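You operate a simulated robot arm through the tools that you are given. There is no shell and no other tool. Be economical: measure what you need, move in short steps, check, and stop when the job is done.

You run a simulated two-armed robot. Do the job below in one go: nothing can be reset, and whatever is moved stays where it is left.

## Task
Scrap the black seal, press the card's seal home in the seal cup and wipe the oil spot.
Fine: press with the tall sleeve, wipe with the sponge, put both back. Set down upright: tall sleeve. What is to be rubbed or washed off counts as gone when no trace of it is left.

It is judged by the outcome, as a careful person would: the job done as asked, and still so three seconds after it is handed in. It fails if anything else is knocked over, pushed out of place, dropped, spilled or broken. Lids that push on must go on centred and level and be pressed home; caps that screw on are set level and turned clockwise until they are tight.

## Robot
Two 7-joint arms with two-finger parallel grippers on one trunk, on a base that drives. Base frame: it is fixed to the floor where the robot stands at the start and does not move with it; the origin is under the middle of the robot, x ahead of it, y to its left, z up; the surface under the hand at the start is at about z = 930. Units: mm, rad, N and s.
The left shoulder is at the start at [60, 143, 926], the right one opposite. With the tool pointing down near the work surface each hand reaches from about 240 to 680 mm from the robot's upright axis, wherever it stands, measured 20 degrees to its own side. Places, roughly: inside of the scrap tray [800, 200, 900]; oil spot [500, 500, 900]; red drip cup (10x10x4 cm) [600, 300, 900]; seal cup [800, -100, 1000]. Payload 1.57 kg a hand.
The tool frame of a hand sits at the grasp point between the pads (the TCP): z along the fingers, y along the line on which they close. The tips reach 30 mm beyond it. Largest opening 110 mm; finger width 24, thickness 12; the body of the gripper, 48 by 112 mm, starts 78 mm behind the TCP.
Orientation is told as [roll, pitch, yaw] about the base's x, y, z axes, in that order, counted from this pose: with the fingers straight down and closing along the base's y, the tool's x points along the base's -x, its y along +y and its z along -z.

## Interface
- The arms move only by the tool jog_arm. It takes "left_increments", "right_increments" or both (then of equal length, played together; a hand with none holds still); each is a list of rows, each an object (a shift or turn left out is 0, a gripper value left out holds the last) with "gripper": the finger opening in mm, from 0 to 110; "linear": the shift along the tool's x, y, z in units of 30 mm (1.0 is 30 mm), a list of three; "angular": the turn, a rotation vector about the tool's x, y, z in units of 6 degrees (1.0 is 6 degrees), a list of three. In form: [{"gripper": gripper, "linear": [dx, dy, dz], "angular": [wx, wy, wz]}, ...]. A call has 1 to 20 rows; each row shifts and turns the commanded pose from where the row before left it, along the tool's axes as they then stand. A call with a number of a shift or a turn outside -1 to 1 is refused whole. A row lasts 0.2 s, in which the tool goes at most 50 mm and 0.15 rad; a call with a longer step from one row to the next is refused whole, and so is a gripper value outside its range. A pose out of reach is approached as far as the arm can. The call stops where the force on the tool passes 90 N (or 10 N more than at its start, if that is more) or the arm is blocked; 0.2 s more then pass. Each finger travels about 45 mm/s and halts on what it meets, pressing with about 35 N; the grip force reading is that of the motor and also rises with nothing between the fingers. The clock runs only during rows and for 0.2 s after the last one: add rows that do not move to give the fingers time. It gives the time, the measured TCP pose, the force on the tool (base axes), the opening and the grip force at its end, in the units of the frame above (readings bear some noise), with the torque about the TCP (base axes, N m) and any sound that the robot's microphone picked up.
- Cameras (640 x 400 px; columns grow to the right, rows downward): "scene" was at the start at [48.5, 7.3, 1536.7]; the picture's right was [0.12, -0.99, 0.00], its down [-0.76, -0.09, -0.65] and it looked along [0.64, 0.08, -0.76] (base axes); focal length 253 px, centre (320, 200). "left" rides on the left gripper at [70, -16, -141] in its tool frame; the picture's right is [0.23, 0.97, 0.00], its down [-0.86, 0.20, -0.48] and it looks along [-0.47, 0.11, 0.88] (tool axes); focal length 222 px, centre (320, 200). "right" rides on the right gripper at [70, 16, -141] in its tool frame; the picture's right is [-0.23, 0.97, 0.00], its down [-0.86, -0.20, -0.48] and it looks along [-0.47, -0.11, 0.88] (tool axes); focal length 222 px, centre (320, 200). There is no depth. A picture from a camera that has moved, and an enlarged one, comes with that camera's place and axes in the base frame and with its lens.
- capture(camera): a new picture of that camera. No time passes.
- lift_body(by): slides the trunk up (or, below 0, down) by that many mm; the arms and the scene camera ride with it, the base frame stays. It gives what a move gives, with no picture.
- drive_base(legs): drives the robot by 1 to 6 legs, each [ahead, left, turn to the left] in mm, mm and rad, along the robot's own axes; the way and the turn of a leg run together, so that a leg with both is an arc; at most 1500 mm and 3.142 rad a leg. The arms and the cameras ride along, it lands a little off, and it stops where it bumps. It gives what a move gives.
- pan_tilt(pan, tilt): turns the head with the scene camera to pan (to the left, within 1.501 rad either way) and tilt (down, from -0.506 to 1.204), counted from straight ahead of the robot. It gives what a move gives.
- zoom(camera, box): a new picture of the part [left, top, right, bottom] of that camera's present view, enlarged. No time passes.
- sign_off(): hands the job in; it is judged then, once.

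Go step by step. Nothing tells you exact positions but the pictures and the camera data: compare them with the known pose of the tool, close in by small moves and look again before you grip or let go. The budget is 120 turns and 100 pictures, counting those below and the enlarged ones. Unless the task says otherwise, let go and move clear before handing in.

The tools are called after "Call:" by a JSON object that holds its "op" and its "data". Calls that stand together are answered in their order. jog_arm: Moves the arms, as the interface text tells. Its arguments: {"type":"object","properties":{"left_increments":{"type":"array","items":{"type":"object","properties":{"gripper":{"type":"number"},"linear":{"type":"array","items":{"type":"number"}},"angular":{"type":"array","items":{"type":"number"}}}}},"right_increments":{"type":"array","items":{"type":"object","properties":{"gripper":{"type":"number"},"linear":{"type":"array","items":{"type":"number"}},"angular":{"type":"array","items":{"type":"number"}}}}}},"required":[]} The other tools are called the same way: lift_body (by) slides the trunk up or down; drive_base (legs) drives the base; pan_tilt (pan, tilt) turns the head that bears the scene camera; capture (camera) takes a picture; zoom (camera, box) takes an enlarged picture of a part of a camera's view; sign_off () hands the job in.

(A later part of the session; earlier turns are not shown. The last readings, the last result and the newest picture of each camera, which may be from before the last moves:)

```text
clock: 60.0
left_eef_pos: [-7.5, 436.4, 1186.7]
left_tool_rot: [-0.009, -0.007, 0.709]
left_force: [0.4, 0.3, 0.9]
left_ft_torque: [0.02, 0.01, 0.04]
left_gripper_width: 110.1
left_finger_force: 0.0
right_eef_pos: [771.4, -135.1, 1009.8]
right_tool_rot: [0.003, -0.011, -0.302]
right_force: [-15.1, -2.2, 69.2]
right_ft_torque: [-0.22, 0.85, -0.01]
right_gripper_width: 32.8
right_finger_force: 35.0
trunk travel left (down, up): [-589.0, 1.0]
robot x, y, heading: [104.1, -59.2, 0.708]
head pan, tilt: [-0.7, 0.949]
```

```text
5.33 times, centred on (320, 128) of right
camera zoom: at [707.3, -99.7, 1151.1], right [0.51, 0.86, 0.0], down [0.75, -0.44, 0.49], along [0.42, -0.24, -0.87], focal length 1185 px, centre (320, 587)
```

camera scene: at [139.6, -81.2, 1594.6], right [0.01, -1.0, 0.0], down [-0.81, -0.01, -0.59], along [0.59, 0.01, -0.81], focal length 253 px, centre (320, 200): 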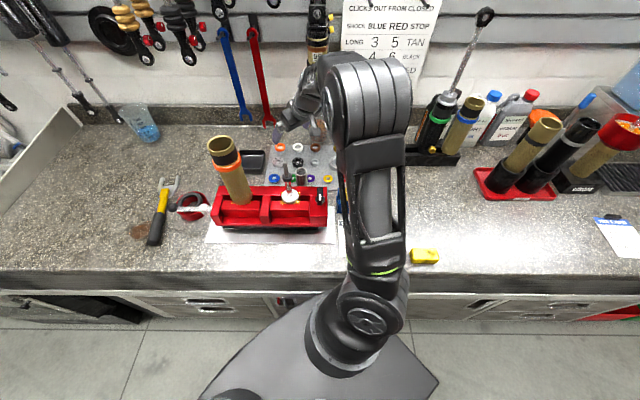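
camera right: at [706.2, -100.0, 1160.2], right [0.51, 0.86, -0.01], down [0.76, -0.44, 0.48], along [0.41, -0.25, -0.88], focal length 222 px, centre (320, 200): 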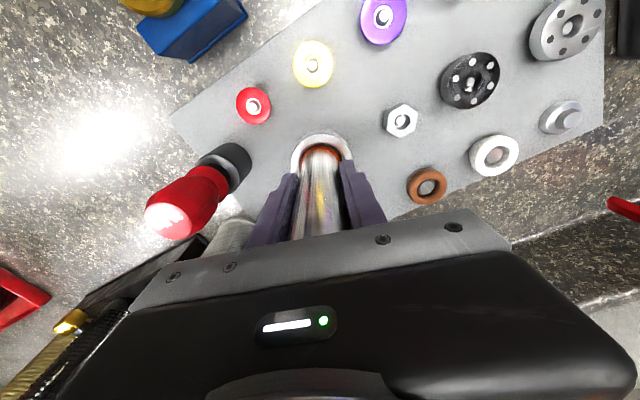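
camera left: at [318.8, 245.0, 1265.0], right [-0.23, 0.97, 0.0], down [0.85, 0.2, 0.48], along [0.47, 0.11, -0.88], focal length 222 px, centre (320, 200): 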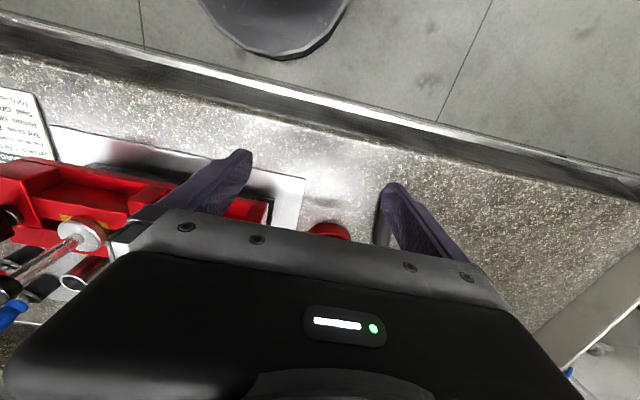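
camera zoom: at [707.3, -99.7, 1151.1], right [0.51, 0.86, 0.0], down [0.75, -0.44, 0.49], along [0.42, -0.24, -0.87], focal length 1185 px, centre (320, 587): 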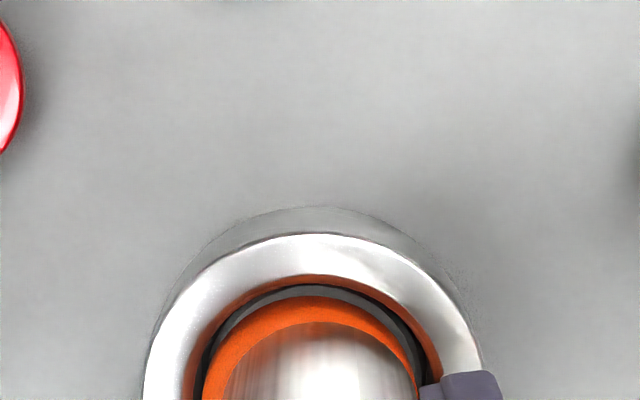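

69 N and rising; seal is being pushed. Press a bit more while easing the sideways force.

Call:
{"op": "jog_arm", "data": {"right_increments": [{"linear": [0.06, 0, 0.03]}, {"linear": [0, 0, 0.05]}, {"linear": [0, 0, 0.05]}, {"linear": [0, 0, 0.05]}, {}]}}

Call:
{"op": "zoom", "data": {"camera": "right", "box": [260, 90, 380, 165]}}

```text
clock: 60.9
left_eef_pos: [-7.4, 436.3, 1185.9]
left_tool_rot: [-0.01, -0.007, 0.71]
left_force: [0.1, -0.7, -0.8]
left_ft_torque: [0.01, -0.01, -0.05]
left_gripper_width: 110.2
left_finger_force: 0.1
right_eef_pos: [770.3, -134.8, 1011.3]
right_tool_rot: [0.004, -0.016, -0.303]
right_force: [-11.9, -1.3, 29.9]
right_ft_torque: [-0.23, 0.79, -0.03]
right_gripper_width: 33.0
right_finger_force: 35.1
trunk travel left (down, up): [-589.0, 1.0]
robot x, y, heading: [105.7, -64.0, 0.706]
head pan, tilt: [-0.7, 0.949]
stopped in row 4 (right hand): the force on the tool passed its limit at 92 N (the readings are from after the stop); the commanded pose is now the measured one
```

```text
5.33 times, centred on (320, 128) of right
camera zoom: at [706.9, -99.8, 1151.1], right [0.51, 0.86, 0.01], down [0.75, -0.45, 0.49], along [0.43, -0.24, -0.87], focal length 1185 px, centre (320, 587)
```

zoom: 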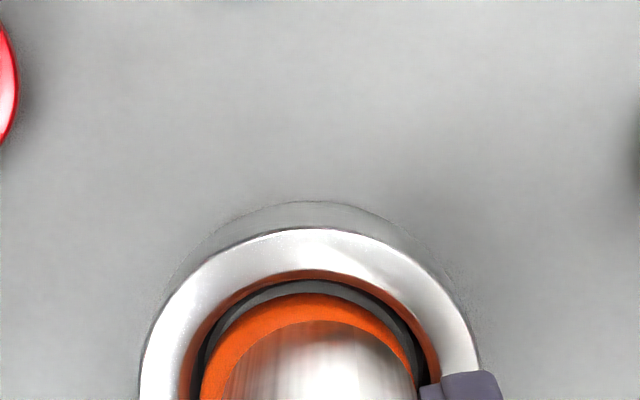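

Hit 92 N with no further travel, so it appears bottomed. I release, regrip the sleeve higher, then lift it to inspect the seal.

Call:
{"op": "jog_arm", "data": {"right_increments": [{"linear": [0, 0, -0.05]}, {"gripper": 48}, {}, {}, {"linear": [0, 0, -0.4]}, {"linear": [0, 0, -0.5]}, {"linear": [0, 0, -0.5]}, {}]}}

Call:
{"op": "zoom", "data": {"camera": "right", "box": [220, 90, 420, 215]}}

```text
clock: 62.7
left_eef_pos: [-8.9, 435.3, 1185.5]
left_tool_rot: [-0.008, -0.008, 0.711]
left_force: [0.0, -0.6, -0.5]
left_ft_torque: [-0.04, 0.02, 0.03]
left_gripper_width: 109.9
left_finger_force: 0.1
right_eef_pos: [768.7, -135.1, 1052.6]
right_tool_rot: [0.005, -0.019, -0.303]
right_force: [0.0, 0.8, 0.7]
right_ft_torque: [0.04, 0.01, 0.0]
right_gripper_width: 48.2
right_finger_force: 0.1
trunk travel left (down, up): [-589.0, 1.0]
robot x, y, heading: [105.2, -60.2, 0.707]
head pan, tilt: [-0.7, 0.949]
```

```text
3.20 times, centred on (320, 152) of right
camera zoom: at [704.8, -99.0, 1192.7], right [0.51, 0.86, 0.01], down [0.75, -0.45, 0.49], along [0.43, -0.24, -0.87], focal length 711 px, centre (320, 352)
```

zoom: 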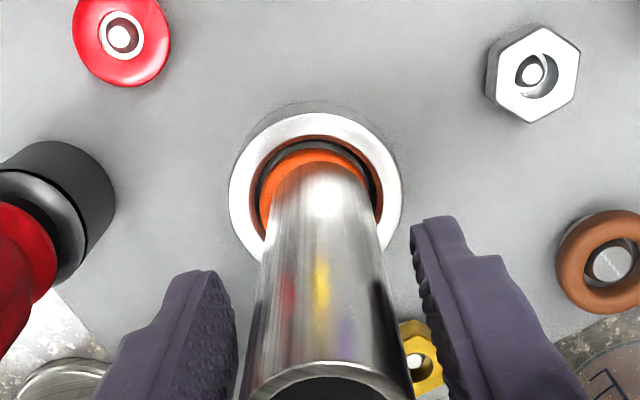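

Sleeve stands on the seal. I level the tool, regrip and lift.

Call:
{"op": "jog_arm", "data": {"right_increments": [{"angular": [0, 0.17, 0]}, {"gripper": 20}, {"gripper": 20}, {"gripper": 20}, {"gripper": 20}, {"linear": [0, 0, -0.4]}, {"linear": [0, 0, -0.8]}, {"linear": [0, 0, -0.8]}, {}]}}

Call:
{"op": "zoom", "data": {"camera": "right", "box": [220, 90, 420, 215]}}

```text
clock: 64.7
left_eef_pos: [-8.3, 436.6, 1185.0]
left_tool_rot: [-0.01, -0.008, 0.71]
left_force: [0.0, -0.4, 0.2]
left_ft_torque: [0.01, -0.04, 0.0]
left_gripper_width: 110.0
left_finger_force: 0.0
right_eef_pos: [770.5, -135.5, 1112.5]
right_tool_rot: [0.005, 0.0, -0.305]
right_force: [-0.3, -0.1, -1.6]
right_ft_torque: [0.01, -0.02, 0.01]
right_gripper_width: 33.3
right_finger_force: 35.0
trunk travel left (down, up): [-589.0, 1.0]
robot x, y, heading: [104.4, -60.8, 0.708]
head pan, tilt: [-0.7, 0.949]
```

```text
3.20 times, centred on (320, 152) of right
camera zoom: at [706.8, -100.7, 1254.0], right [0.51, 0.86, 0.01], down [0.76, -0.45, 0.48], along [0.41, -0.24, -0.88], focal length 711 px, centre (320, 352)
```

zoom: 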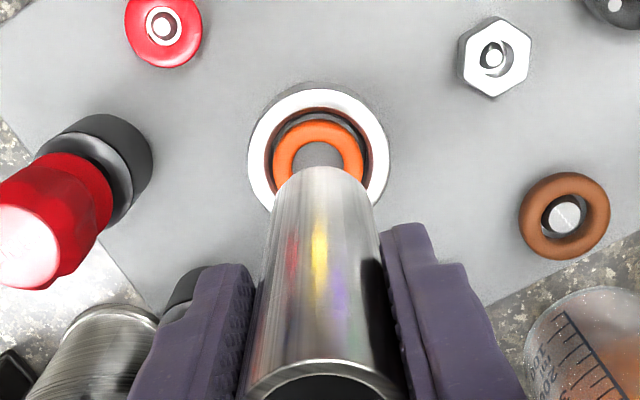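

Call:
{"op": "jog_arm", "data": {"right_increments": [{"linear": [-0.6, 0, 0]}, {"linear": [-0.6, 0, 0]}, {}]}}

Call:
{"op": "zoom", "data": {"camera": "right", "box": [270, 60, 370, 123]}}

```text
clock: 65.5
left_eef_pos: [-8.9, 435.3, 1185.5]
left_tool_rot: [-0.008, -0.009, 0.711]
left_force: [0.4, -0.4, 0.1]
left_ft_torque: [0.0, 0.0, 0.01]
left_gripper_width: 110.0
left_finger_force: 0.0
right_eef_pos: [805.2, -146.1, 1113.3]
right_tool_rot: [0.004, 0.0, -0.304]
right_force: [0.1, -0.3, -1.5]
right_ft_torque: [0.0, -0.01, 0.0]
right_gripper_width: 32.5
right_finger_force: 35.0
trunk travel left (down, up): [-589.0, 1.0]
robot x, y, heading: [103.0, -57.5, 0.71]
head pan, tilt: [-0.7, 0.949]
```

```text
6.35 times, centred on (320, 92) of right
camera zoom: at [742.2, -111.9, 1253.5], right [0.51, 0.86, 0.01], down [0.76, -0.45, 0.48], along [0.41, -0.24, -0.88], focal length 1410 px, centre (320, 889)
```

zoom: 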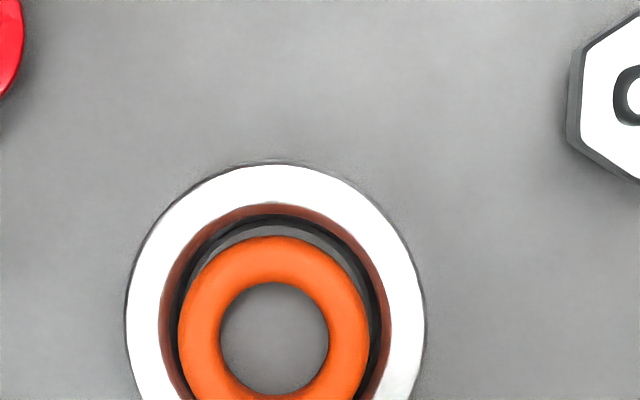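

The seal lies deep and level in the cup. I take the sleeve home; the touch-down height there will tell how deep the seal was pressed.

Call:
{"op": "jog_arm", "data": {"right_increments": [{"linear": [0.865, 0.272, 0]}, {"linear": [0.865, 0.272, 0]}, {"linear": [0.865, 0.272, 0]}, {"linear": [0.865, 0.272, 0]}, {"linear": [0.865, 0.272, 0]}, {"linear": [0.865, 0.272, 0]}, {"linear": [0.865, 0.272, 0]}, {"linear": [0.865, 0.272, 0]}, {}]}}

Call:
{"op": "capture", "data": {"camera": "right"}}

```text
clock: 67.5
left_eef_pos: [-8.9, 436.3, 1185.5]
left_tool_rot: [-0.011, -0.01, 0.711]
left_force: [0.4, 0.3, 0.0]
left_ft_torque: [-0.01, -0.02, -0.03]
left_gripper_width: 109.8
left_finger_force: 0.2
right_eef_pos: [624.6, -19.0, 1113.7]
right_tool_rot: [0.004, 0.0, -0.303]
right_force: [0.0, -0.6, -1.7]
right_ft_torque: [0.0, -0.01, -0.01]
right_gripper_width: 32.8
right_finger_force: 35.2
trunk travel left (down, up): [-589.0, 1.0]
robot x, y, heading: [102.9, -60.3, 0.713]
head pan, tilt: [-0.7, 0.949]
```

```text
30 pictures are left
camera right: at [563.5, 14.8, 1254.5], right [0.51, 0.86, 0.01], down [0.76, -0.45, 0.48], along [0.41, -0.24, -0.88], focal length 222 px, centre (320, 200)
```

right: 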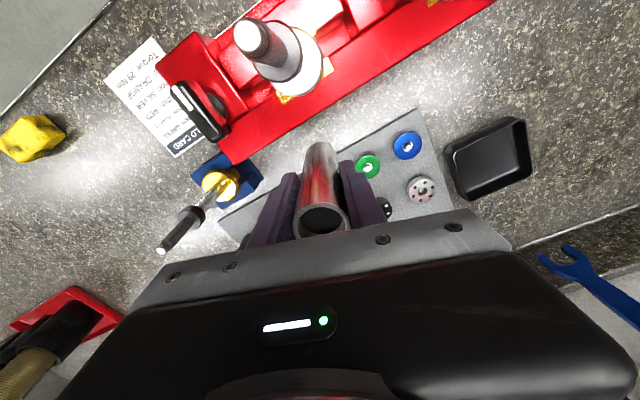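

Over home. Lower quickly to ~1050, then slowly to touch-down.

Call:
{"op": "jog_arm", "data": {"right_increments": [{"linear": [-0.09, -0.07, 0.7]}, {"linear": [0, 0, 0.7]}, {"linear": [0, 0, 0.6]}, {"linear": [0, 0, 0.1]}, {"linear": [0, 0, 0.1]}, {"linear": [0, 0, 0.1]}, {}]}}

```text
clock: 69.1
left_eef_pos: [-8.9, 435.9, 1186.0]
left_tool_rot: [-0.008, -0.008, 0.71]
left_force: [-0.9, 0.4, -0.1]
left_ft_torque: [0.02, 0.01, 0.0]
left_gripper_width: 110.0
left_finger_force: 0.0
right_eef_pos: [628.9, -23.6, 1042.9]
right_tool_rot: [0.005, -0.001, -0.304]
right_force: [-0.1, 0.0, -1.1]
right_ft_torque: [0.03, 0.01, 0.0]
right_gripper_width: 33.0
right_finger_force: 34.9
trunk travel left (down, up): [-589.0, 1.0]
robot x, y, heading: [102.4, -58.8, 0.707]
head pan, tilt: [-0.7, 0.949]
```

Call:
{"op": "jog_arm", "data": {"right_increments": [{"linear": [0.05, 0, 0.1]}, {"linear": [0, 0, 0.08]}, {"linear": [0, 0, 0.08]}, {}]}}

```text
clock: 70.1
left_eef_pos: [-8.0, 435.6, 1185.9]
left_tool_rot: [-0.009, -0.008, 0.712]
left_force: [-0.2, 0.5, 0.5]
left_ft_torque: [-0.02, 0.01, 0.02]
left_gripper_width: 110.2
left_finger_force: 0.1
right_eef_pos: [626.1, -24.6, 1035.2]
right_tool_rot: [0.006, 0.0, -0.304]
right_force: [0.0, -0.7, -2.3]
right_ft_torque: [0.01, -0.03, -0.02]
right_gripper_width: 32.9
right_finger_force: 34.9
trunk travel left (down, up): [-589.0, 1.0]
robot x, y, heading: [100.4, -63.1, 0.711]
head pan, tilt: [-0.7, 0.949]
```

Call:
{"op": "jog_arm", "data": {"right_increments": [{"linear": [0, 0.05, 0.06]}, {"linear": [0, 0, 0.06]}, {"linear": [0, 0, 0.06]}, {}]}}

```text
clock: 71.1
left_eef_pos: [-8.5, 435.1, 1185.6]
left_tool_rot: [-0.009, -0.008, 0.71]
left_force: [0.1, 0.3, 0.5]
left_ft_torque: [-0.02, -0.05, 0.0]
left_gripper_width: 110.0
left_finger_force: 0.0
right_eef_pos: [627.3, -22.9, 1029.3]
right_tool_rot: [0.006, 0.001, -0.304]
right_force: [0.9, -0.4, -1.8]
right_ft_torque: [0.04, 0.01, 0.05]
right_gripper_width: 32.8
right_finger_force: 35.0
trunk travel left (down, up): [-589.0, 1.0]
robot x, y, heading: [102.6, -58.3, 0.707]
head pan, tilt: [-0.7, 0.949]
```

Call:
{"op": "jog_arm", "data": {"right_increments": [{"linear": [0, 0, 0.05]}, {"linear": [0, 0, 0.05]}, {"linear": [0, 0, 0.05]}, {}]}}

Call:
{"op": "zoom", "data": {"camera": "right", "box": [220, 90, 420, 215]}}

```text
clock: 72.1
left_eef_pos: [-8.1, 436.9, 1185.7]
left_tool_rot: [-0.01, -0.011, 0.71]
left_force: [0.4, -0.4, -0.4]
left_ft_torque: [0.01, 0.03, -0.02]
left_gripper_width: 110.2
left_finger_force: 0.1
right_eef_pos: [628.4, -21.9, 1027.1]
right_tool_rot: [0.006, 0.0, -0.302]
right_force: [0.1, -0.2, -0.9]
right_ft_torque: [-0.02, -0.02, 0.0]
right_gripper_width: 33.0
right_finger_force: 34.6
trunk travel left (down, up): [-589.0, 1.0]
robot x, y, heading: [105.2, -59.7, 0.707]
head pan, tilt: [-0.7, 0.949]
```

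```text
3.20 times, centred on (320, 152) of right
camera zoom: at [566.0, 12.5, 1167.2], right [0.51, 0.86, 0.01], down [0.76, -0.45, 0.48], along [0.41, -0.24, -0.88], focal length 711 px, centre (320, 352)
```

zoom: 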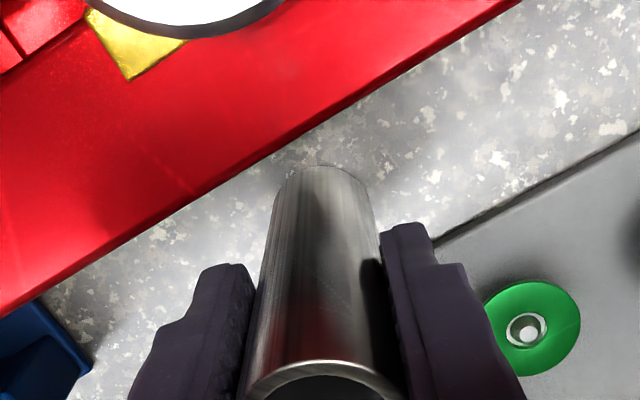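

Call:
{"op": "jog_arm", "data": {"right_increments": [{"linear": [0, 0, 0.05]}, {"linear": [0, 0, 0.05]}, {}]}}

```text
clock: 72.9
left_eef_pos: [-8.2, 436.1, 1185.8]
left_tool_rot: [-0.01, -0.01, 0.71]
left_force: [-0.3, 0.1, 0.4]
left_ft_torque: [0.01, -0.02, 0.0]
left_gripper_width: 110.1
left_finger_force: 0.1
right_eef_pos: [627.5, -22.9, 1023.2]
right_tool_rot: [0.005, -0.001, -0.302]
right_force: [0.1, 0.1, -1.2]
right_ft_torque: [0.02, -0.01, 0.01]
right_gripper_width: 32.8
right_finger_force: 34.7
trunk travel left (down, up): [-589.0, 1.0]
robot x, y, heading: [102.2, -60.9, 0.707]
head pan, tilt: [-0.7, 0.949]
```

Call:
{"op": "jog_arm", "data": {"right_increments": [{"linear": [0, 0, 0.06]}, {"linear": [0, 0, 0.06]}, {"linear": [0, 0, 0.06]}, {}]}}

```text
clock: 73.9
left_eef_pos: [-7.3, 435.0, 1185.1]
left_tool_rot: [-0.008, -0.007, 0.71]
left_force: [0.1, -0.1, -0.1]
left_ft_torque: [0.01, -0.01, -0.01]
left_gripper_width: 109.9
left_finger_force: 0.1
right_eef_pos: [626.3, -21.3, 1017.9]
right_tool_rot: [0.01, -0.003, -0.304]
right_force: [2.7, 0.9, 16.8]
right_ft_torque: [-0.14, -0.11, 0.05]
right_gripper_width: 32.8
right_finger_force: 32.0
trunk travel left (down, up): [-589.0, 1.0]
robot x, y, heading: [104.4, -58.6, 0.707]
head pan, tilt: [-0.7, 0.949]
```

The sleeve has touched down at home (TCP z≈1019, so the seal's top was ~33 mm above the bench - it may not be pressed deep yet). I release the sleeve and go inspect the cup closely.

Call:
{"op": "jog_arm", "data": {"right_increments": [{"linear": [0, 0, -0.03]}, {"gripper": 55}, {}, {}, {"linear": [0, 0, -0.5]}, {"linear": [0, 0, -1]}, {"linear": [0, 0, -1]}, {"linear": [0, 0, -0.8]}, {}]}}

Call:
{"op": "jog_arm", "data": {"right_increments": [{"linear": [-0.69, -0.37, 0]}, {"linear": [-0.69, -0.37, 0]}, {"linear": [-0.69, -0.37, 0]}, {"linear": [-0.69, -0.37, 0]}, {"linear": [-0.69, -0.37, 0]}, {"linear": [-0.69, -0.37, 0]}, {"linear": [-0.69, -0.37, 0]}, {"gripper": 110, "linear": [0, 0, 0.7]}, {"linear": [0, 0, 0.7]}, {"linear": [0, 0, 0.6]}, {}]}}

Call:
{"op": "capture", "data": {"camera": "right"}}

```text
clock: 75.9
left_eef_pos: [-7.5, 435.1, 1185.3]
left_tool_rot: [-0.009, -0.009, 0.71]
left_force: [0.8, -0.2, -0.7]
left_ft_torque: [0.02, 0.0, 0.0]
left_gripper_width: 109.8
left_finger_force: 0.0
right_eef_pos: [626.9, -22.9, 1119.9]
right_tool_rot: [0.006, -0.001, -0.304]
right_force: [0.8, 0.0, -0.1]
right_ft_torque: [0.0, 0.02, 0.01]
right_gripper_width: 55.1
right_finger_force: 0.0
trunk travel left (down, up): [-589.0, 1.0]
robot x, y, heading: [103.0, -62.7, 0.712]
head pan, tilt: [-0.7, 0.949]
```

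```text
clock: 78.3
left_eef_pos: [-7.8, 435.6, 1184.9]
left_tool_rot: [-0.007, -0.01, 0.711]
left_force: [0.2, -0.5, 0.6]
left_ft_torque: [0.02, -0.02, 0.01]
left_gripper_width: 110.2
left_finger_force: 0.1
right_eef_pos: [743.1, -141.0, 1057.7]
right_tool_rot: [0.005, 0.002, -0.303]
right_force: [-0.2, 0.9, 0.2]
right_ft_torque: [0.05, 0.01, -0.02]
right_gripper_width: 109.9
right_finger_force: 0.0
trunk travel left (down, up): [-589.0, 1.0]
robot x, y, heading: [108.3, -60.5, 0.714]
head pan, tilt: [-0.7, 0.949]
```

```text
28 pictures are left
camera right: at [680.4, -105.1, 1199.7], right [0.51, 0.86, 0.01], down [0.76, -0.45, 0.48], along [0.41, -0.24, -0.88], focal length 222 px, centre (320, 200)
```

right: 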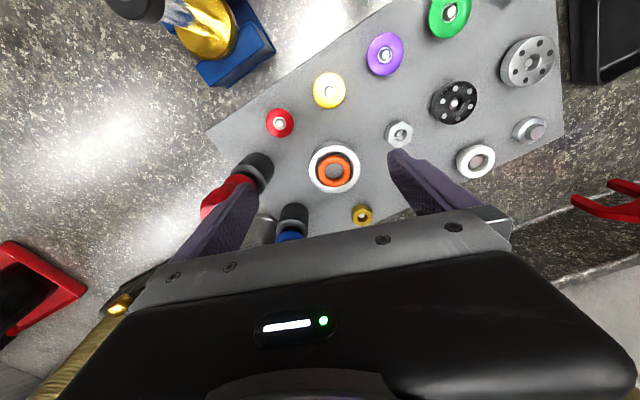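

Call:
{"op": "zoom", "data": {"camera": "right", "box": [295, 140, 375, 190]}}

```text
8.00 times, centred on (335, 165) of right
camera zoom: at [680.4, -105.1, 1199.7], right [0.51, 0.86, 0.01], down [0.76, -0.45, 0.48], along [0.41, -0.24, -0.88], focal length 1777 px, centre (200, 480)
```

zoom: 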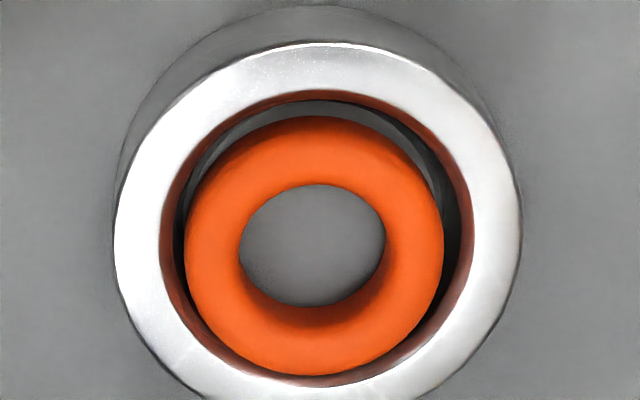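

By parallax the seal sits in the mouth at rim level, slightly off-centre, so it isn't home yet. I'll fetch the sleeve again and press with the fingers loose so that it can self-centre.

Call:
{"op": "jog_arm", "data": {"right_increments": [{"linear": [0, 0, -1]}, {"linear": [0, 0, -1], "gripper": 60}, {"linear": [0.69, 0.37, 0]}, {"linear": [0.69, 0.37, 0]}, {"linear": [0.69, 0.37, 0]}, {"linear": [0.69, 0.37, 0]}, {"linear": [0.69, 0.37, 0]}, {"linear": [0.69, 0.37, 0]}, {"linear": [0.69, 0.37, 0]}, {}]}}

Call:
{"op": "zoom", "data": {"camera": "right", "box": [200, 80, 440, 230]}}

```text
clock: 80.5
left_eef_pos: [-8.0, 435.7, 1186.0]
left_tool_rot: [-0.009, -0.009, 0.711]
left_force: [0.1, -0.3, -0.1]
left_ft_torque: [-0.02, 0.02, -0.01]
left_gripper_width: 110.0
left_finger_force: 0.0
right_eef_pos: [626.1, -23.1, 1118.2]
right_tool_rot: [0.006, 0.0, -0.304]
right_force: [0.0, 0.1, 0.2]
right_ft_torque: [0.02, -0.02, 0.04]
right_gripper_width: 60.0
right_finger_force: 0.0
trunk travel left (down, up): [-589.0, 1.0]
robot x, y, heading: [101.5, -60.9, 0.707]
head pan, tilt: [-0.7, 0.949]
```

```text
2.67 times, centred on (320, 155) of right
camera zoom: at [565.5, 12.1, 1259.1], right [0.51, 0.86, 0.01], down [0.76, -0.45, 0.48], along [0.41, -0.24, -0.88], focal length 592 px, centre (320, 320)
```

zoom: 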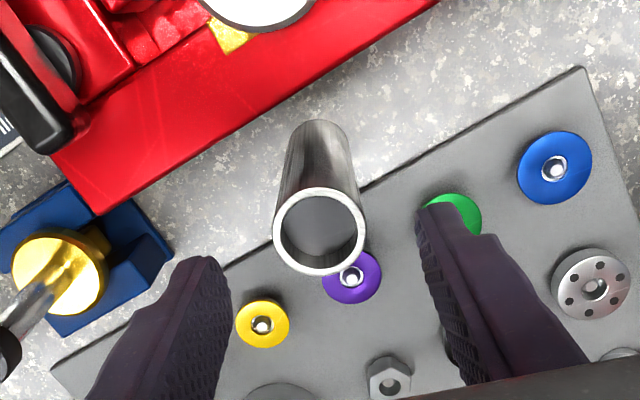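

Sleeve stands fine at home. Lower, grip, lift.

Call:
{"op": "jog_arm", "data": {"right_increments": [{"linear": [0, 0, 0.9]}, {"linear": [0, 0, 0.9]}, {"linear": [0, 0, 0.9]}, {"linear": [0, 0, 0.25], "gripper": 45}, {"gripper": 20}, {"gripper": 20}, {"gripper": 20}, {"gripper": 20}]}}

Call:
{"op": "jog_arm", "data": {"right_increments": [{"linear": [0, 0, -0.5]}, {"linear": [0, 0, -1]}, {"linear": [0, 0, -0.6]}, {"linear": [-0.81, -0.35, 0]}, {"linear": [-0.81, -0.35, 0]}, {"linear": [-0.81, -0.35, 0]}, {"linear": [-0.81, -0.35, 0]}, {"linear": [-0.81, -0.35, 0]}, {"linear": [-0.81, -0.35, 0]}, {"linear": [-0.81, -0.35, 0]}, {"linear": [0, 0, 0.45]}, {"linear": [0, 0, 0.45]}, {}]}}

Call:
{"op": "zoom", "data": {"camera": "right", "box": [260, 90, 380, 165]}}

```text
clock: 82.3
left_eef_pos: [-8.4, 436.4, 1187.1]
left_tool_rot: [-0.008, -0.009, 0.709]
left_force: [0.0, 1.0, -0.2]
left_ft_torque: [0.02, -0.03, 0.01]
left_gripper_width: 110.0
left_finger_force: 0.1
right_eef_pos: [627.2, -22.5, 1029.1]
right_tool_rot: [0.006, 0.001, -0.304]
right_force: [-0.5, -0.1, -0.6]
right_ft_torque: [0.0, 0.0, -0.01]
right_gripper_width: 32.9
right_finger_force: 35.4
trunk travel left (down, up): [-589.0, 1.0]
robot x, y, heading: [103.7, -60.4, 0.708]
head pan, tilt: [-0.7, 0.949]
```

```text
clock: 85.1
left_eef_pos: [-8.7, 436.0, 1186.4]
left_tool_rot: [-0.008, -0.009, 0.71]
left_force: [-0.6, -1.3, 0.0]
left_ft_torque: [0.0, -0.01, 0.0]
left_gripper_width: 110.0
left_finger_force: 0.1
right_eef_pos: [769.0, -143.9, 1064.1]
right_tool_rot: [0.005, 0.001, -0.304]
right_force: [0.6, -0.4, -1.0]
right_ft_torque: [-0.03, -0.01, -0.02]
right_gripper_width: 32.8
right_finger_force: 34.6
trunk travel left (down, up): [-589.0, 1.0]
robot x, y, heading: [103.3, -61.9, 0.712]
head pan, tilt: [-0.7, 0.949]
```

```text
5.33 times, centred on (320, 128) of right
camera zoom: at [706.1, -108.2, 1206.0], right [0.51, 0.86, 0.0], down [0.76, -0.45, 0.48], along [0.41, -0.24, -0.88], focal length 1185 px, centre (320, 587)
```

zoom: 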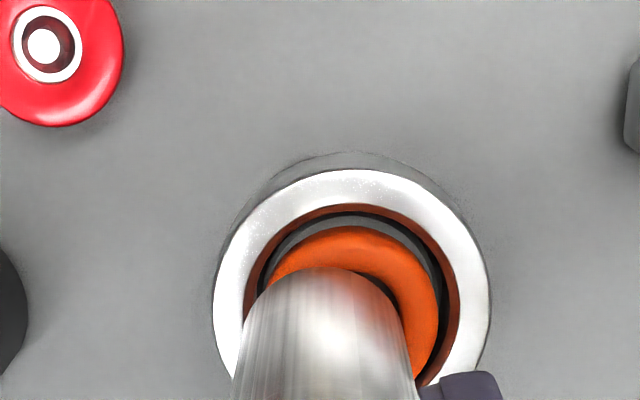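

The seal is concentric with the cup but sits high. The sleeve needs ~6.5 mm along tool y and 2 mm along x; adjusting.

Call:
{"op": "jog_arm", "data": {"right_increments": [{"linear": [0.065, 0.22, -0.15]}, {}]}}

Call:
{"op": "zoom", "data": {"camera": "right", "box": [260, 90, 380, 165]}}

```text
clock: 85.7
left_eef_pos: [-8.0, 436.6, 1185.2]
left_tool_rot: [-0.009, -0.011, 0.71]
left_force: [0.1, -0.1, -0.2]
left_ft_torque: [-0.01, -0.02, 0.01]
left_gripper_width: 110.0
left_finger_force: 0.0
right_eef_pos: [767.0, -136.8, 1069.8]
right_tool_rot: [0.004, -0.001, -0.304]
right_force: [0.3, 0.2, -1.0]
right_ft_torque: [0.02, 0.0, -0.02]
right_gripper_width: 33.0
right_finger_force: 35.1
trunk travel left (down, up): [-589.0, 1.0]
robot x, y, heading: [102.2, -63.5, 0.707]
head pan, tilt: [-0.7, 0.949]
```

```text
5.33 times, centred on (320, 128) of right
camera zoom: at [705.7, -101.6, 1210.8], right [0.51, 0.86, 0.01], down [0.75, -0.45, 0.48], along [0.41, -0.24, -0.88], focal length 1185 px, centre (320, 587)
```

zoom: 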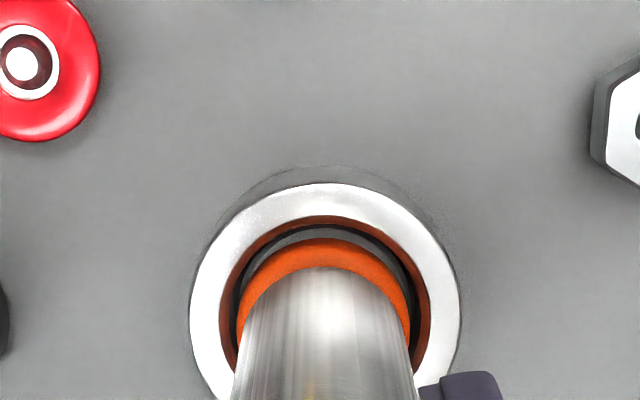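

Centred now. Lower to contact, loosen the fingers to 38 mm, then slide down toward palm contact.

Call:
{"op": "jog_arm", "data": {"right_increments": [{"linear": [-0.03, 0, 0.1]}, {"linear": [0, 0, 0.1]}, {"linear": [0, 0, 0.07]}, {}, {"gripper": 38}, {}, {"linear": [0, 0, 0.3]}, {"linear": [0, 0, 0.3]}, {"linear": [0, 0, 0.3]}, {"linear": [0, 0, 0.3]}, {"linear": [0, 0, 0.2]}, {}]}}

Call:
{"op": "zoom", "data": {"camera": "right", "box": [240, 100, 400, 200]}}

```text
clock: 88.3
left_eef_pos: [-7.9, 436.1, 1186.1]
left_tool_rot: [-0.009, -0.01, 0.71]
left_force: [1.3, -0.4, -0.2]
left_ft_torque: [0.0, -0.02, 0.01]
left_gripper_width: 110.0
left_finger_force: 0.0
right_eef_pos: [768.4, -136.3, 1018.8]
right_tool_rot: [0.005, 0.001, -0.303]
right_force: [0.6, -0.5, 0.7]
right_ft_torque: [-0.01, 0.01, 0.01]
right_gripper_width: 37.8
right_finger_force: 0.1
trunk travel left (down, up): [-589.0, 1.0]
robot x, y, heading: [104.8, -58.9, 0.711]
head pan, tilt: [-0.7, 0.949]
```

```text
4.00 times, centred on (320, 150) of right
camera zoom: at [706.9, -101.5, 1160.8], right [0.51, 0.86, 0.01], down [0.76, -0.45, 0.48], along [0.41, -0.24, -0.88], focal length 888 px, centre (320, 400)
```

zoom: 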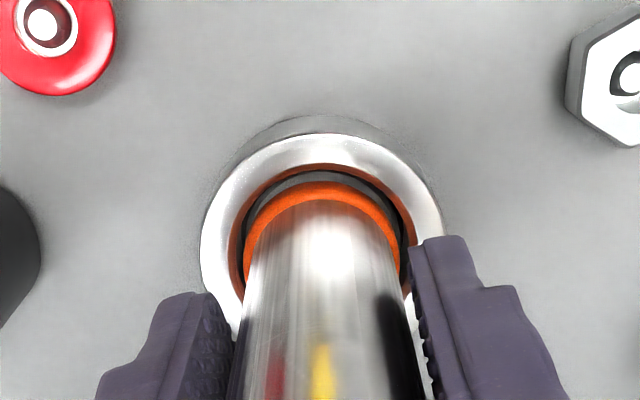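

Well centred. Now pressing with the palm.

Call:
{"op": "jog_arm", "data": {"right_increments": [{"linear": [0, 0, 0.1]}, {"linear": [0, 0, 0.1]}, {"linear": [0, 0, 0.06]}, {"linear": [0, 0, 0.06]}, {"linear": [0, 0, 0.06]}, {"linear": [0, 0, 0.06]}, {"linear": [0, 0, 0.06]}, {"linear": [0, 0, 0.06]}, {}]}}

```text
clock: 90.3
left_eef_pos: [-8.2, 435.7, 1187.1]
left_tool_rot: [-0.008, -0.007, 0.709]
left_force: [0.3, -0.4, -0.5]
left_ft_torque: [-0.01, -0.01, -0.01]
left_gripper_width: 109.8
left_finger_force: 0.0
right_eef_pos: [772.9, -136.5, 1010.3]
right_tool_rot: [0.014, -0.015, -0.308]
right_force: [-3.9, -1.3, 72.7]
right_ft_torque: [-0.19, 0.09, 0.01]
right_gripper_width: 37.9
right_finger_force: 0.1
trunk travel left (down, up): [-589.0, 1.0]
robot x, y, heading: [103.5, -62.0, 0.71]
head pan, tilt: [-0.7, 0.949]
```

Call:
{"op": "jog_arm", "data": {"right_increments": [{"linear": [0, 0, 0.04]}, {"linear": [0, 0, 0.03]}, {"linear": [0, 0, 0.02]}, {}, {}]}}

Call:
{"op": "zoom", "data": {"camera": "right", "box": [240, 100, 400, 200]}}

```text
clock: 91.1
left_eef_pos: [-8.3, 436.3, 1186.2]
left_tool_rot: [-0.009, -0.007, 0.71]
left_force: [-0.8, -0.1, -0.3]
left_ft_torque: [-0.02, 0.01, -0.03]
left_gripper_width: 110.0
left_finger_force: 0.1
right_eef_pos: [776.2, -135.5, 1011.6]
right_tool_rot: [0.021, -0.024, -0.309]
right_force: [-3.4, -0.4, 31.6]
right_ft_torque: [-0.14, 0.05, -0.03]
right_gripper_width: 38.0
right_finger_force: 0.0
trunk travel left (down, up): [-589.0, 1.0]
robot x, y, heading: [101.6, -62.2, 0.707]
head pan, tilt: [-0.7, 0.949]
stopped in row 3 (right hand): the force on the tool passed its limit at 91 N (the readings are from after the stop); the commanded pose is now the measured one
```

```text
4.00 times, centred on (320, 150) of right
camera zoom: at [710.7, -102.2, 1151.7], right [0.51, 0.86, 0.03], down [0.74, -0.46, 0.49], along [0.44, -0.23, -0.87], focal length 888 px, centre (320, 400)
```

zoom: 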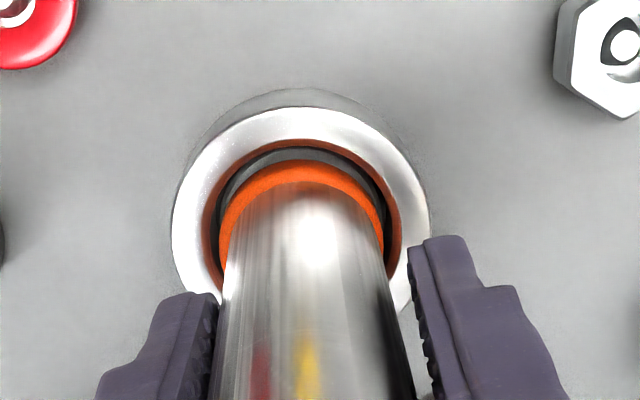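

No travel at 91 N even when centred. I'll check from the scene camera whether the seal is actually already down in the cup.

Call:
{"op": "zoom", "data": {"camera": "scene", "box": [317, 150, 357, 175]}}

```text
16.00 times, centred on (337, 162) of scene
camera zoom: at [140.4, -80.6, 1594.9], right [0.01, -1.0, 0.0], down [-0.81, -0.01, -0.59], along [0.59, 0.0, -0.81], focal length 4047 px, centre (48, 800)
```

zoom: 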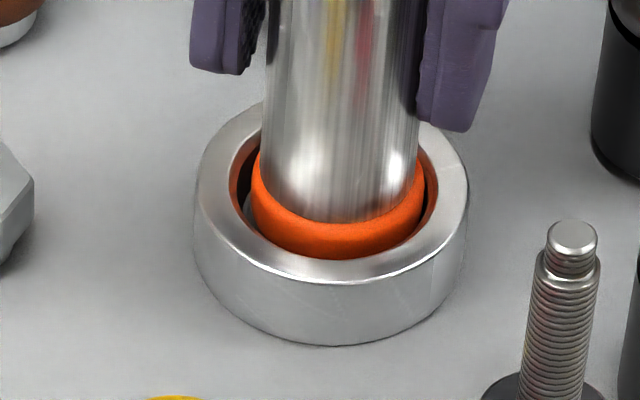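

The side view shows the shallow cup (floor ~5-6 mm below the rim) with the seal resting level on its floor, centred — it is bottomed, and 91 N twice moved it no further, so it is home. Now I release upward, regrip the sleeve and take it back.

Call:
{"op": "jog_arm", "data": {"right_increments": [{"linear": [0, 0, -0.1]}, {"gripper": 50, "angular": [0.26, 0.16, 0]}, {"linear": [0.1, 0, -0.3]}, {"linear": [0.1, 0, -0.5]}, {"linear": [0, 0, -0.5]}, {}]}}

Call:
{"op": "zoom", "data": {"camera": "right", "box": [220, 90, 420, 215]}}

```text
clock: 92.5
left_eef_pos: [-8.1, 435.8, 1186.4]
left_tool_rot: [-0.009, -0.01, 0.709]
left_force: [0.4, 0.4, -0.3]
left_ft_torque: [0.01, 0.0, -0.01]
left_gripper_width: 109.9
left_finger_force: 0.1
right_eef_pos: [768.4, -134.9, 1051.4]
right_tool_rot: [-0.011, -0.003, -0.307]
right_force: [0.7, 0.5, 0.9]
right_ft_torque: [-0.01, 0.01, 0.02]
right_gripper_width: 50.0
right_finger_force: 0.0
trunk travel left (down, up): [-589.0, 1.0]
robot x, y, heading: [105.2, -61.3, 0.707]
head pan, tilt: [-0.7, 0.949]
```

```text
3.20 times, centred on (320, 152) of right
camera zoom: at [708.0, -97.4, 1192.0], right [0.51, 0.86, -0.01], down [0.76, -0.44, 0.48], along [0.41, -0.25, -0.88], focal length 711 px, centre (320, 352)
```

zoom: 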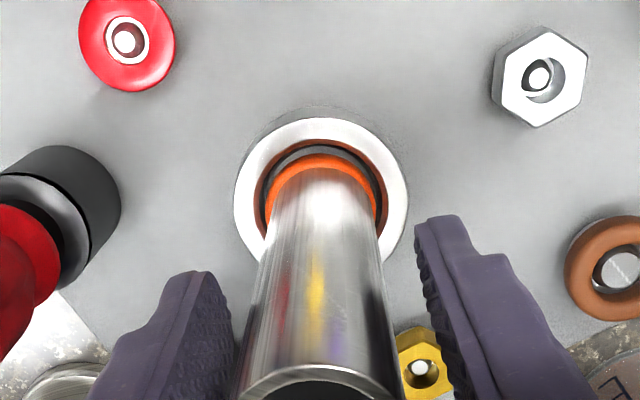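

Regrip, lift and carry the sleeve home.

Call:
{"op": "jog_arm", "data": {"right_increments": [{"angular": [-0.1, 0, 0]}, {"gripper": 20}, {"gripper": 20}, {"gripper": 20}, {"gripper": 20}, {"linear": [0, 0, -0.5]}, {"linear": [0, 0, -0.8]}, {"linear": [0, 0, -0.7]}, {"linear": [0.803, 0.307, 0]}, {"linear": [0.803, 0.307, 0]}, {"linear": [0.803, 0.307, 0]}, {"linear": [0.803, 0.307, 0]}, {"linear": [0.803, 0.307, 0]}, {"linear": [0.803, 0.307, 0]}, {"linear": [0.803, 0.307, 0]}, {}]}}

Call:
{"op": "zoom", "data": {"camera": "scene", "box": [305, 140, 365, 178]}}

```text
clock: 95.9
left_eef_pos: [-8.0, 435.4, 1185.0]
left_tool_rot: [-0.007, -0.009, 0.711]
left_force: [-0.1, -0.1, -0.4]
left_ft_torque: [0.0, 0.01, 0.0]
left_gripper_width: 110.0
left_finger_force: 0.1
right_eef_pos: [626.0, -23.3, 1110.9]
right_tool_rot: [0.0, -0.002, -0.308]
right_force: [0.5, 0.7, -1.6]
right_ft_torque: [0.01, 0.0, 0.0]
right_gripper_width: 32.9
right_finger_force: 35.1
trunk travel left (down, up): [-589.0, 1.0]
robot x, y, heading: [104.7, -64.6, 0.708]
head pan, tilt: [-0.7, 0.949]
```

```text
10.53 times, centred on (335, 159) of scene
camera zoom: at [139.4, -80.9, 1594.5], right [0.01, -1.0, 0.0], down [-0.81, -0.01, -0.59], along [0.59, 0.01, -0.81], focal length 2662 px, centre (162, 632)
```

zoom: 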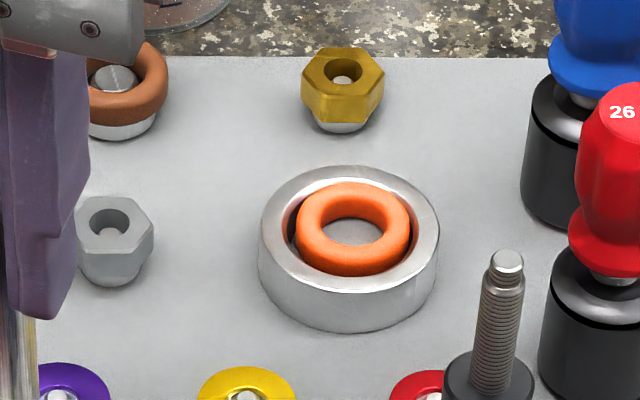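

The seal sits level in the cup pocket with its underside at the pocket floor. Now setting the sleeve down at home.

Call:
{"op": "jog_arm", "data": {"right_increments": [{"linear": [-0.03, 0.02, 0.9]}, {"linear": [0, 0, 0.9]}, {"linear": [0, 0, 0.9]}, {"linear": [0, 0, 0.1]}, {"linear": [0, 0, 0.08]}, {"linear": [0, 0, 0.06]}, {"linear": [0, 0, 0.06]}, {}]}}

```text
clock: 97.7
left_eef_pos: [-7.6, 435.5, 1185.6]
left_tool_rot: [-0.009, -0.007, 0.71]
left_force: [0.7, 1.7, -0.3]
left_ft_torque: [-0.01, 0.04, 0.02]
left_gripper_width: 109.9
left_finger_force: 0.0
right_eef_pos: [628.4, -21.6, 1021.1]
right_tool_rot: [0.0, -0.001, -0.307]
right_force: [0.7, 0.4, -1.3]
right_ft_torque: [0.0, 0.01, 0.04]
right_gripper_width: 33.0
right_finger_force: 34.7
trunk travel left (down, up): [-589.0, 1.0]
robot x, y, heading: [101.3, -59.9, 0.707]
head pan, tilt: [-0.7, 0.949]
```

Call:
{"op": "jog_arm", "data": {"right_increments": [{"linear": [0.03, 0, 0.05]}, {"linear": [0, 0, 0.04]}, {"linear": [0, 0, 0.04]}, {}]}}

```text
clock: 98.7
left_eef_pos: [-7.4, 435.6, 1186.5]
left_tool_rot: [-0.008, -0.007, 0.709]
left_force: [0.2, -0.4, -0.6]
left_ft_torque: [-0.01, -0.01, 0.0]
left_gripper_width: 110.1
left_finger_force: 0.0
right_eef_pos: [628.4, -21.2, 1020.0]
right_tool_rot: [0.004, -0.006, -0.307]
right_force: [-0.6, -5.8, 31.5]
right_ft_torque: [-0.61, -0.15, -0.03]
right_gripper_width: 33.1
right_finger_force: 35.2
trunk travel left (down, up): [-589.0, 1.0]
robot x, y, heading: [104.5, -59.5, 0.709]
head pan, tilt: [-0.7, 0.949]
```

Touch-down. Release and rise.

Call:
{"op": "jog_arm", "data": {"right_increments": [{"linear": [0, 0, -0.08]}, {"gripper": 58}, {}, {}, {"linear": [0, 0, -0.5]}, {"linear": [0, 0, -1]}, {"linear": [0, 0, -1]}, {"linear": [0, 0, -1]}, {"linear": [0, 0, -1]}, {}]}}

Call:
{"op": "capture", "data": {"camera": "right"}}

```text
clock: 100.9
left_eef_pos: [-8.5, 436.9, 1185.9]
left_tool_rot: [-0.007, -0.007, 0.71]
left_force: [-0.7, 0.3, -0.2]
left_ft_torque: [0.0, 0.0, -0.01]
left_gripper_width: 109.7
left_finger_force: 0.0
right_eef_pos: [629.0, -22.0, 1155.1]
right_tool_rot: [0.0, -0.001, -0.307]
right_force: [-0.4, 0.9, -0.4]
right_ft_torque: [0.02, 0.0, -0.03]
right_gripper_width: 57.8
right_finger_force: 0.1
trunk travel left (down, up): [-589.0, 1.0]
robot x, y, heading: [104.8, -58.2, 0.704]
head pan, tilt: [-0.7, 0.949]
```

```text
18 pictures are left
camera right: at [566.4, 14.4, 1296.5], right [0.51, 0.86, 0.0], down [0.75, -0.45, 0.48], along [0.41, -0.24, -0.88], focal length 222 px, centre (320, 200)
```

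right: 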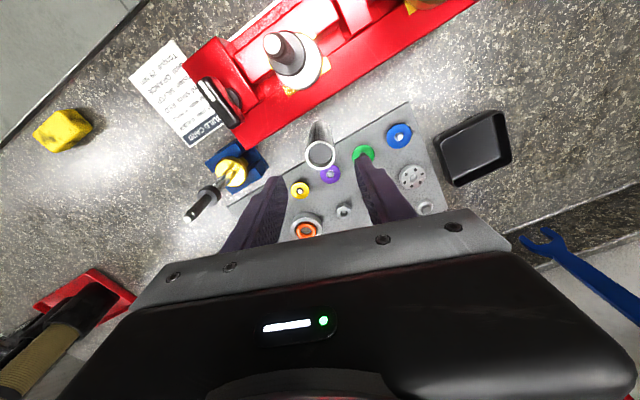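

The sleeve is back and upright. Next is the sponge at ≈(425,-360): I back off a bit and turn the robot straight again.

Call:
{"op": "drive_base", "data": {"legs": [[-30, 26, 0], [0, 0, -0.705]]}}

Call:
{"op": "capture", "data": {"camera": "right"}}

```text
clock: 103.6
left_eef_pos: [306.8, 382.6, 1187.5]
left_tool_rot: [-0.001, 0.0, 0.012]
left_force: [-1.3, -0.1, 0.6]
left_ft_torque: [-0.02, 0.02, -0.03]
left_gripper_width: 109.8
left_finger_force: 0.0
right_eef_pos: [499.8, -376.6, 1150.6]
right_tool_rot: [-0.003, 0.01, -1.007]
right_force: [0.1, -0.3, 0.1]
right_ft_torque: [-0.04, 0.02, 0.01]
right_gripper_width: 57.8
right_finger_force: 0.1
trunk travel left (down, up): [-589.0, 1.0]
robot x, y, heading: [62.5, -61.0, 0.014]
head pan, tilt: [-0.7, 0.949]
```

```text
17 pictures are left
camera right: at [476.7, -310.3, 1290.6], right [0.94, 0.33, 0.0], down [0.29, -0.83, 0.47], along [0.15, -0.45, -0.88], focal length 222 px, centre (320, 200)
```

right: 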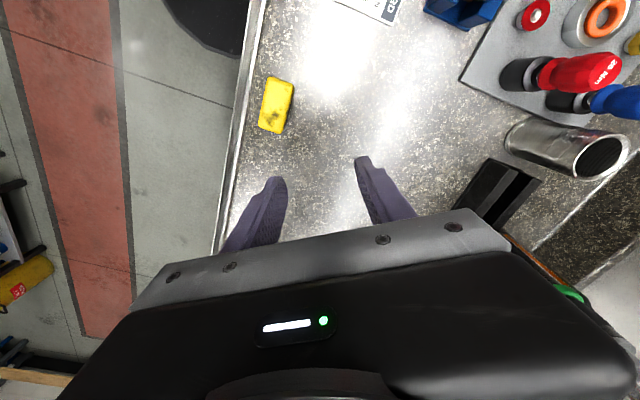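

The sponge is at (425,-360), ~75×40 mm, long side along y. I turn the hand to close along x and come down over it.

Call:
{"op": "jog_arm", "data": {"right_increments": [{"angular": [0, 0, 1], "gripper": 75}, {"angular": [0, 0, 1]}, {"angular": [0, 0, 1]}, {"angular": [0, 0, 1]}, {"angular": [0, 0, 1]}, {"angular": [0, 0, 0.37]}, {"linear": [0.18, -0.83, 0.3]}, {"linear": [0.18, -0.83, 0.5]}, {"linear": [0.19, -0.83, 0.6]}, {"linear": [0, 0, 1]}, {"linear": [0, 0, 1]}, {"linear": [0, 0, 0.8]}, {}]}}

Call:
{"op": "capture", "data": {"camera": "right"}}

```text
clock: 106.4
left_eef_pos: [305.6, 383.9, 1186.8]
left_tool_rot: [-0.003, -0.001, 0.012]
left_force: [-1.2, 0.4, 1.0]
left_ft_torque: [-0.04, -0.02, 0.0]
left_gripper_width: 110.1
left_finger_force: 0.0
right_eef_pos: [423.6, -359.3, 1022.7]
right_tool_rot: [-0.005, 0.006, -1.567]
right_force: [0.1, 0.9, 0.3]
right_ft_torque: [0.0, 0.0, 0.01]
right_gripper_width: 75.0
right_finger_force: 0.1
trunk travel left (down, up): [-589.0, 1.0]
robot x, y, heading: [64.6, -59.7, 0.01]
head pan, tilt: [-0.7, 0.949]
```

```text
16 pictures are left
camera right: at [440.4, -290.6, 1164.4], right [0.97, -0.23, -0.01], down [-0.2, -0.86, 0.47], along [-0.11, -0.46, -0.88], focal length 222 px, centre (320, 200)
```

right: 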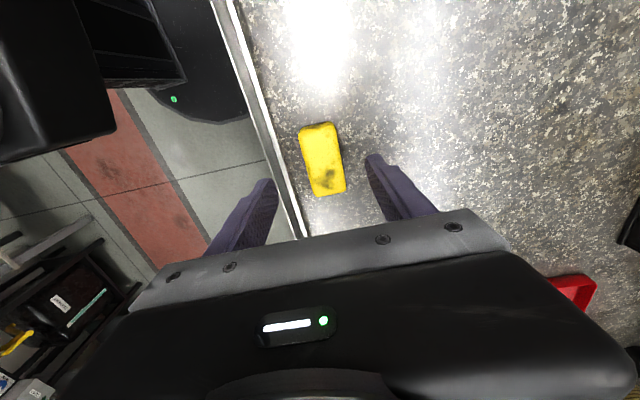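

Aligned. Lower to TCP z≈970 and grip the sponge.

Call:
{"op": "jog_arm", "data": {"right_increments": [{"gripper": 58, "linear": [0.03, 0.07, 0.5]}, {"linear": [0, 0, 0.5]}, {"linear": [0, 0, 0.5]}, {"linear": [0, 0, 0.25]}, {}, {"gripper": 22}, {"gripper": 22}, {"gripper": 22}, {"gripper": 22}]}}

Call:
{"op": "jog_arm", "data": {"right_increments": [{"linear": [0, 0, -0.5]}, {"linear": [0, 0, -1]}, {"linear": [0, 0, -1]}, {"linear": [0, 0, -1]}, {"linear": [0, 0, -1]}, {"linear": [0, 0, -1]}, {}]}}

Call:
{"op": "capture", "data": {"camera": "right"}}

```text
clock: 108.4
left_eef_pos: [306.5, 385.1, 1187.8]
left_tool_rot: [-0.002, 0.0, 0.013]
left_force: [0.5, -0.3, 0.3]
left_ft_torque: [-0.05, 0.01, 0.0]
left_gripper_width: 110.2
left_finger_force: 0.1
right_eef_pos: [425.2, -356.9, 971.0]
right_tool_rot: [-0.006, 0.006, -1.571]
right_force: [0.4, -0.3, 0.3]
right_ft_torque: [0.04, -0.02, 0.02]
right_gripper_width: 34.7
right_finger_force: 34.6
trunk travel left (down, up): [-589.0, 1.0]
robot x, y, heading: [63.5, -59.3, 0.009]
head pan, tilt: [-0.7, 0.949]
```

```text
clock: 110.0
left_eef_pos: [306.9, 383.2, 1186.7]
left_tool_rot: [-0.001, -0.001, 0.012]
left_force: [-0.4, 0.4, 0.1]
left_ft_torque: [-0.01, -0.04, -0.02]
left_gripper_width: 109.9
left_finger_force: 0.0
right_eef_pos: [427.6, -360.3, 1135.0]
right_tool_rot: [-0.007, 0.004, -1.568]
right_force: [0.1, -0.6, -0.9]
right_ft_torque: [-0.01, 0.04, -0.02]
right_gripper_width: 34.8
right_finger_force: 34.6
trunk travel left (down, up): [-589.0, 1.0]
robot x, y, heading: [61.8, -57.8, 0.011]
head pan, tilt: [-0.7, 0.949]
```

```text
15 pictures are left
camera right: at [444.3, -292.0, 1277.0], right [0.97, -0.23, -0.01], down [-0.19, -0.86, 0.47], along [-0.11, -0.46, -0.88], focal length 222 px, centre (320, 200)
```

right: 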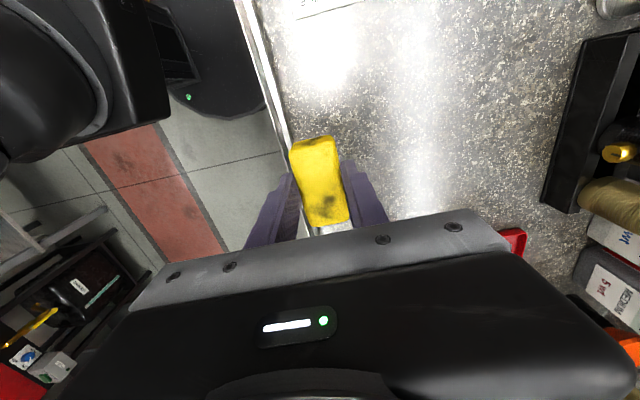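

Sponge in hand (home TCP (425,-357,971), yaw −1.57). Driving left toward the oil spot.

Call:
{"op": "drive_base", "data": {"legs": [[0, 288, 0], [40, 0, 0]]}}

Call:
{"op": "pan_tilt", "data": {"pan": 0.4, "tilt": 1.0}}

Call:
{"op": "capture", "data": {"camera": "scene"}}

```text
clock: 112.5
left_eef_pos: [344.8, 675.5, 1185.6]
left_tool_rot: [-0.001, 0.002, 0.015]
left_force: [1.4, -0.2, -1.3]
left_ft_torque: [-0.02, 0.06, -0.02]
left_gripper_width: 109.9
left_finger_force: 0.0
right_eef_pos: [466.2, -68.2, 1135.0]
right_tool_rot: [-0.009, 0.005, -1.568]
right_force: [0.2, -0.4, 0.4]
right_ft_torque: [0.04, 0.06, -0.01]
right_gripper_width: 34.8
right_finger_force: 35.4
trunk travel left (down, up): [-589.0, 1.0]
robot x, y, heading: [99.4, 231.1, 0.008]
head pan, tilt: [-0.7, 0.949]
```

```text
clock: 113.8
left_eef_pos: [343.6, 675.1, 1186.7]
left_tool_rot: [-0.001, -0.001, 0.013]
left_force: [0.0, -1.0, 0.1]
left_ft_torque: [0.01, 0.02, -0.03]
left_gripper_width: 110.0
left_finger_force: 0.1
right_eef_pos: [465.3, -68.4, 1135.9]
right_tool_rot: [-0.007, 0.005, -1.566]
right_force: [0.2, 0.5, 0.0]
right_ft_torque: [0.0, -0.01, -0.01]
right_gripper_width: 34.5
right_finger_force: 34.6
trunk travel left (down, up): [-589.0, 1.0]
robot x, y, heading: [101.7, 230.2, 0.008]
head pan, tilt: [0.4, 1.0]
```

```text
14 pictures are left
camera scene: at [136.4, 255.1, 1590.7], right [0.4, -0.92, 0.0], down [-0.77, -0.34, -0.54], along [0.5, 0.22, -0.84], focal length 253 px, centre (320, 200)
```

scene: 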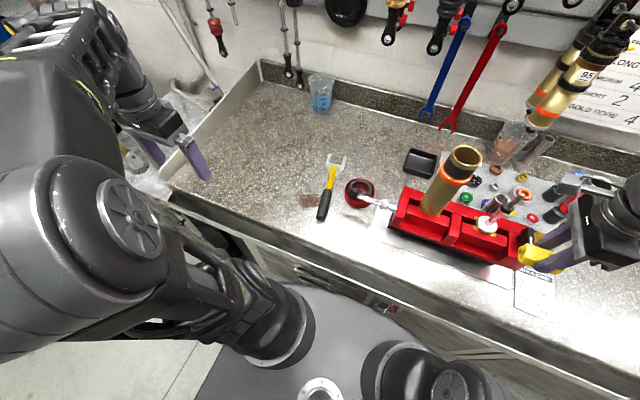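

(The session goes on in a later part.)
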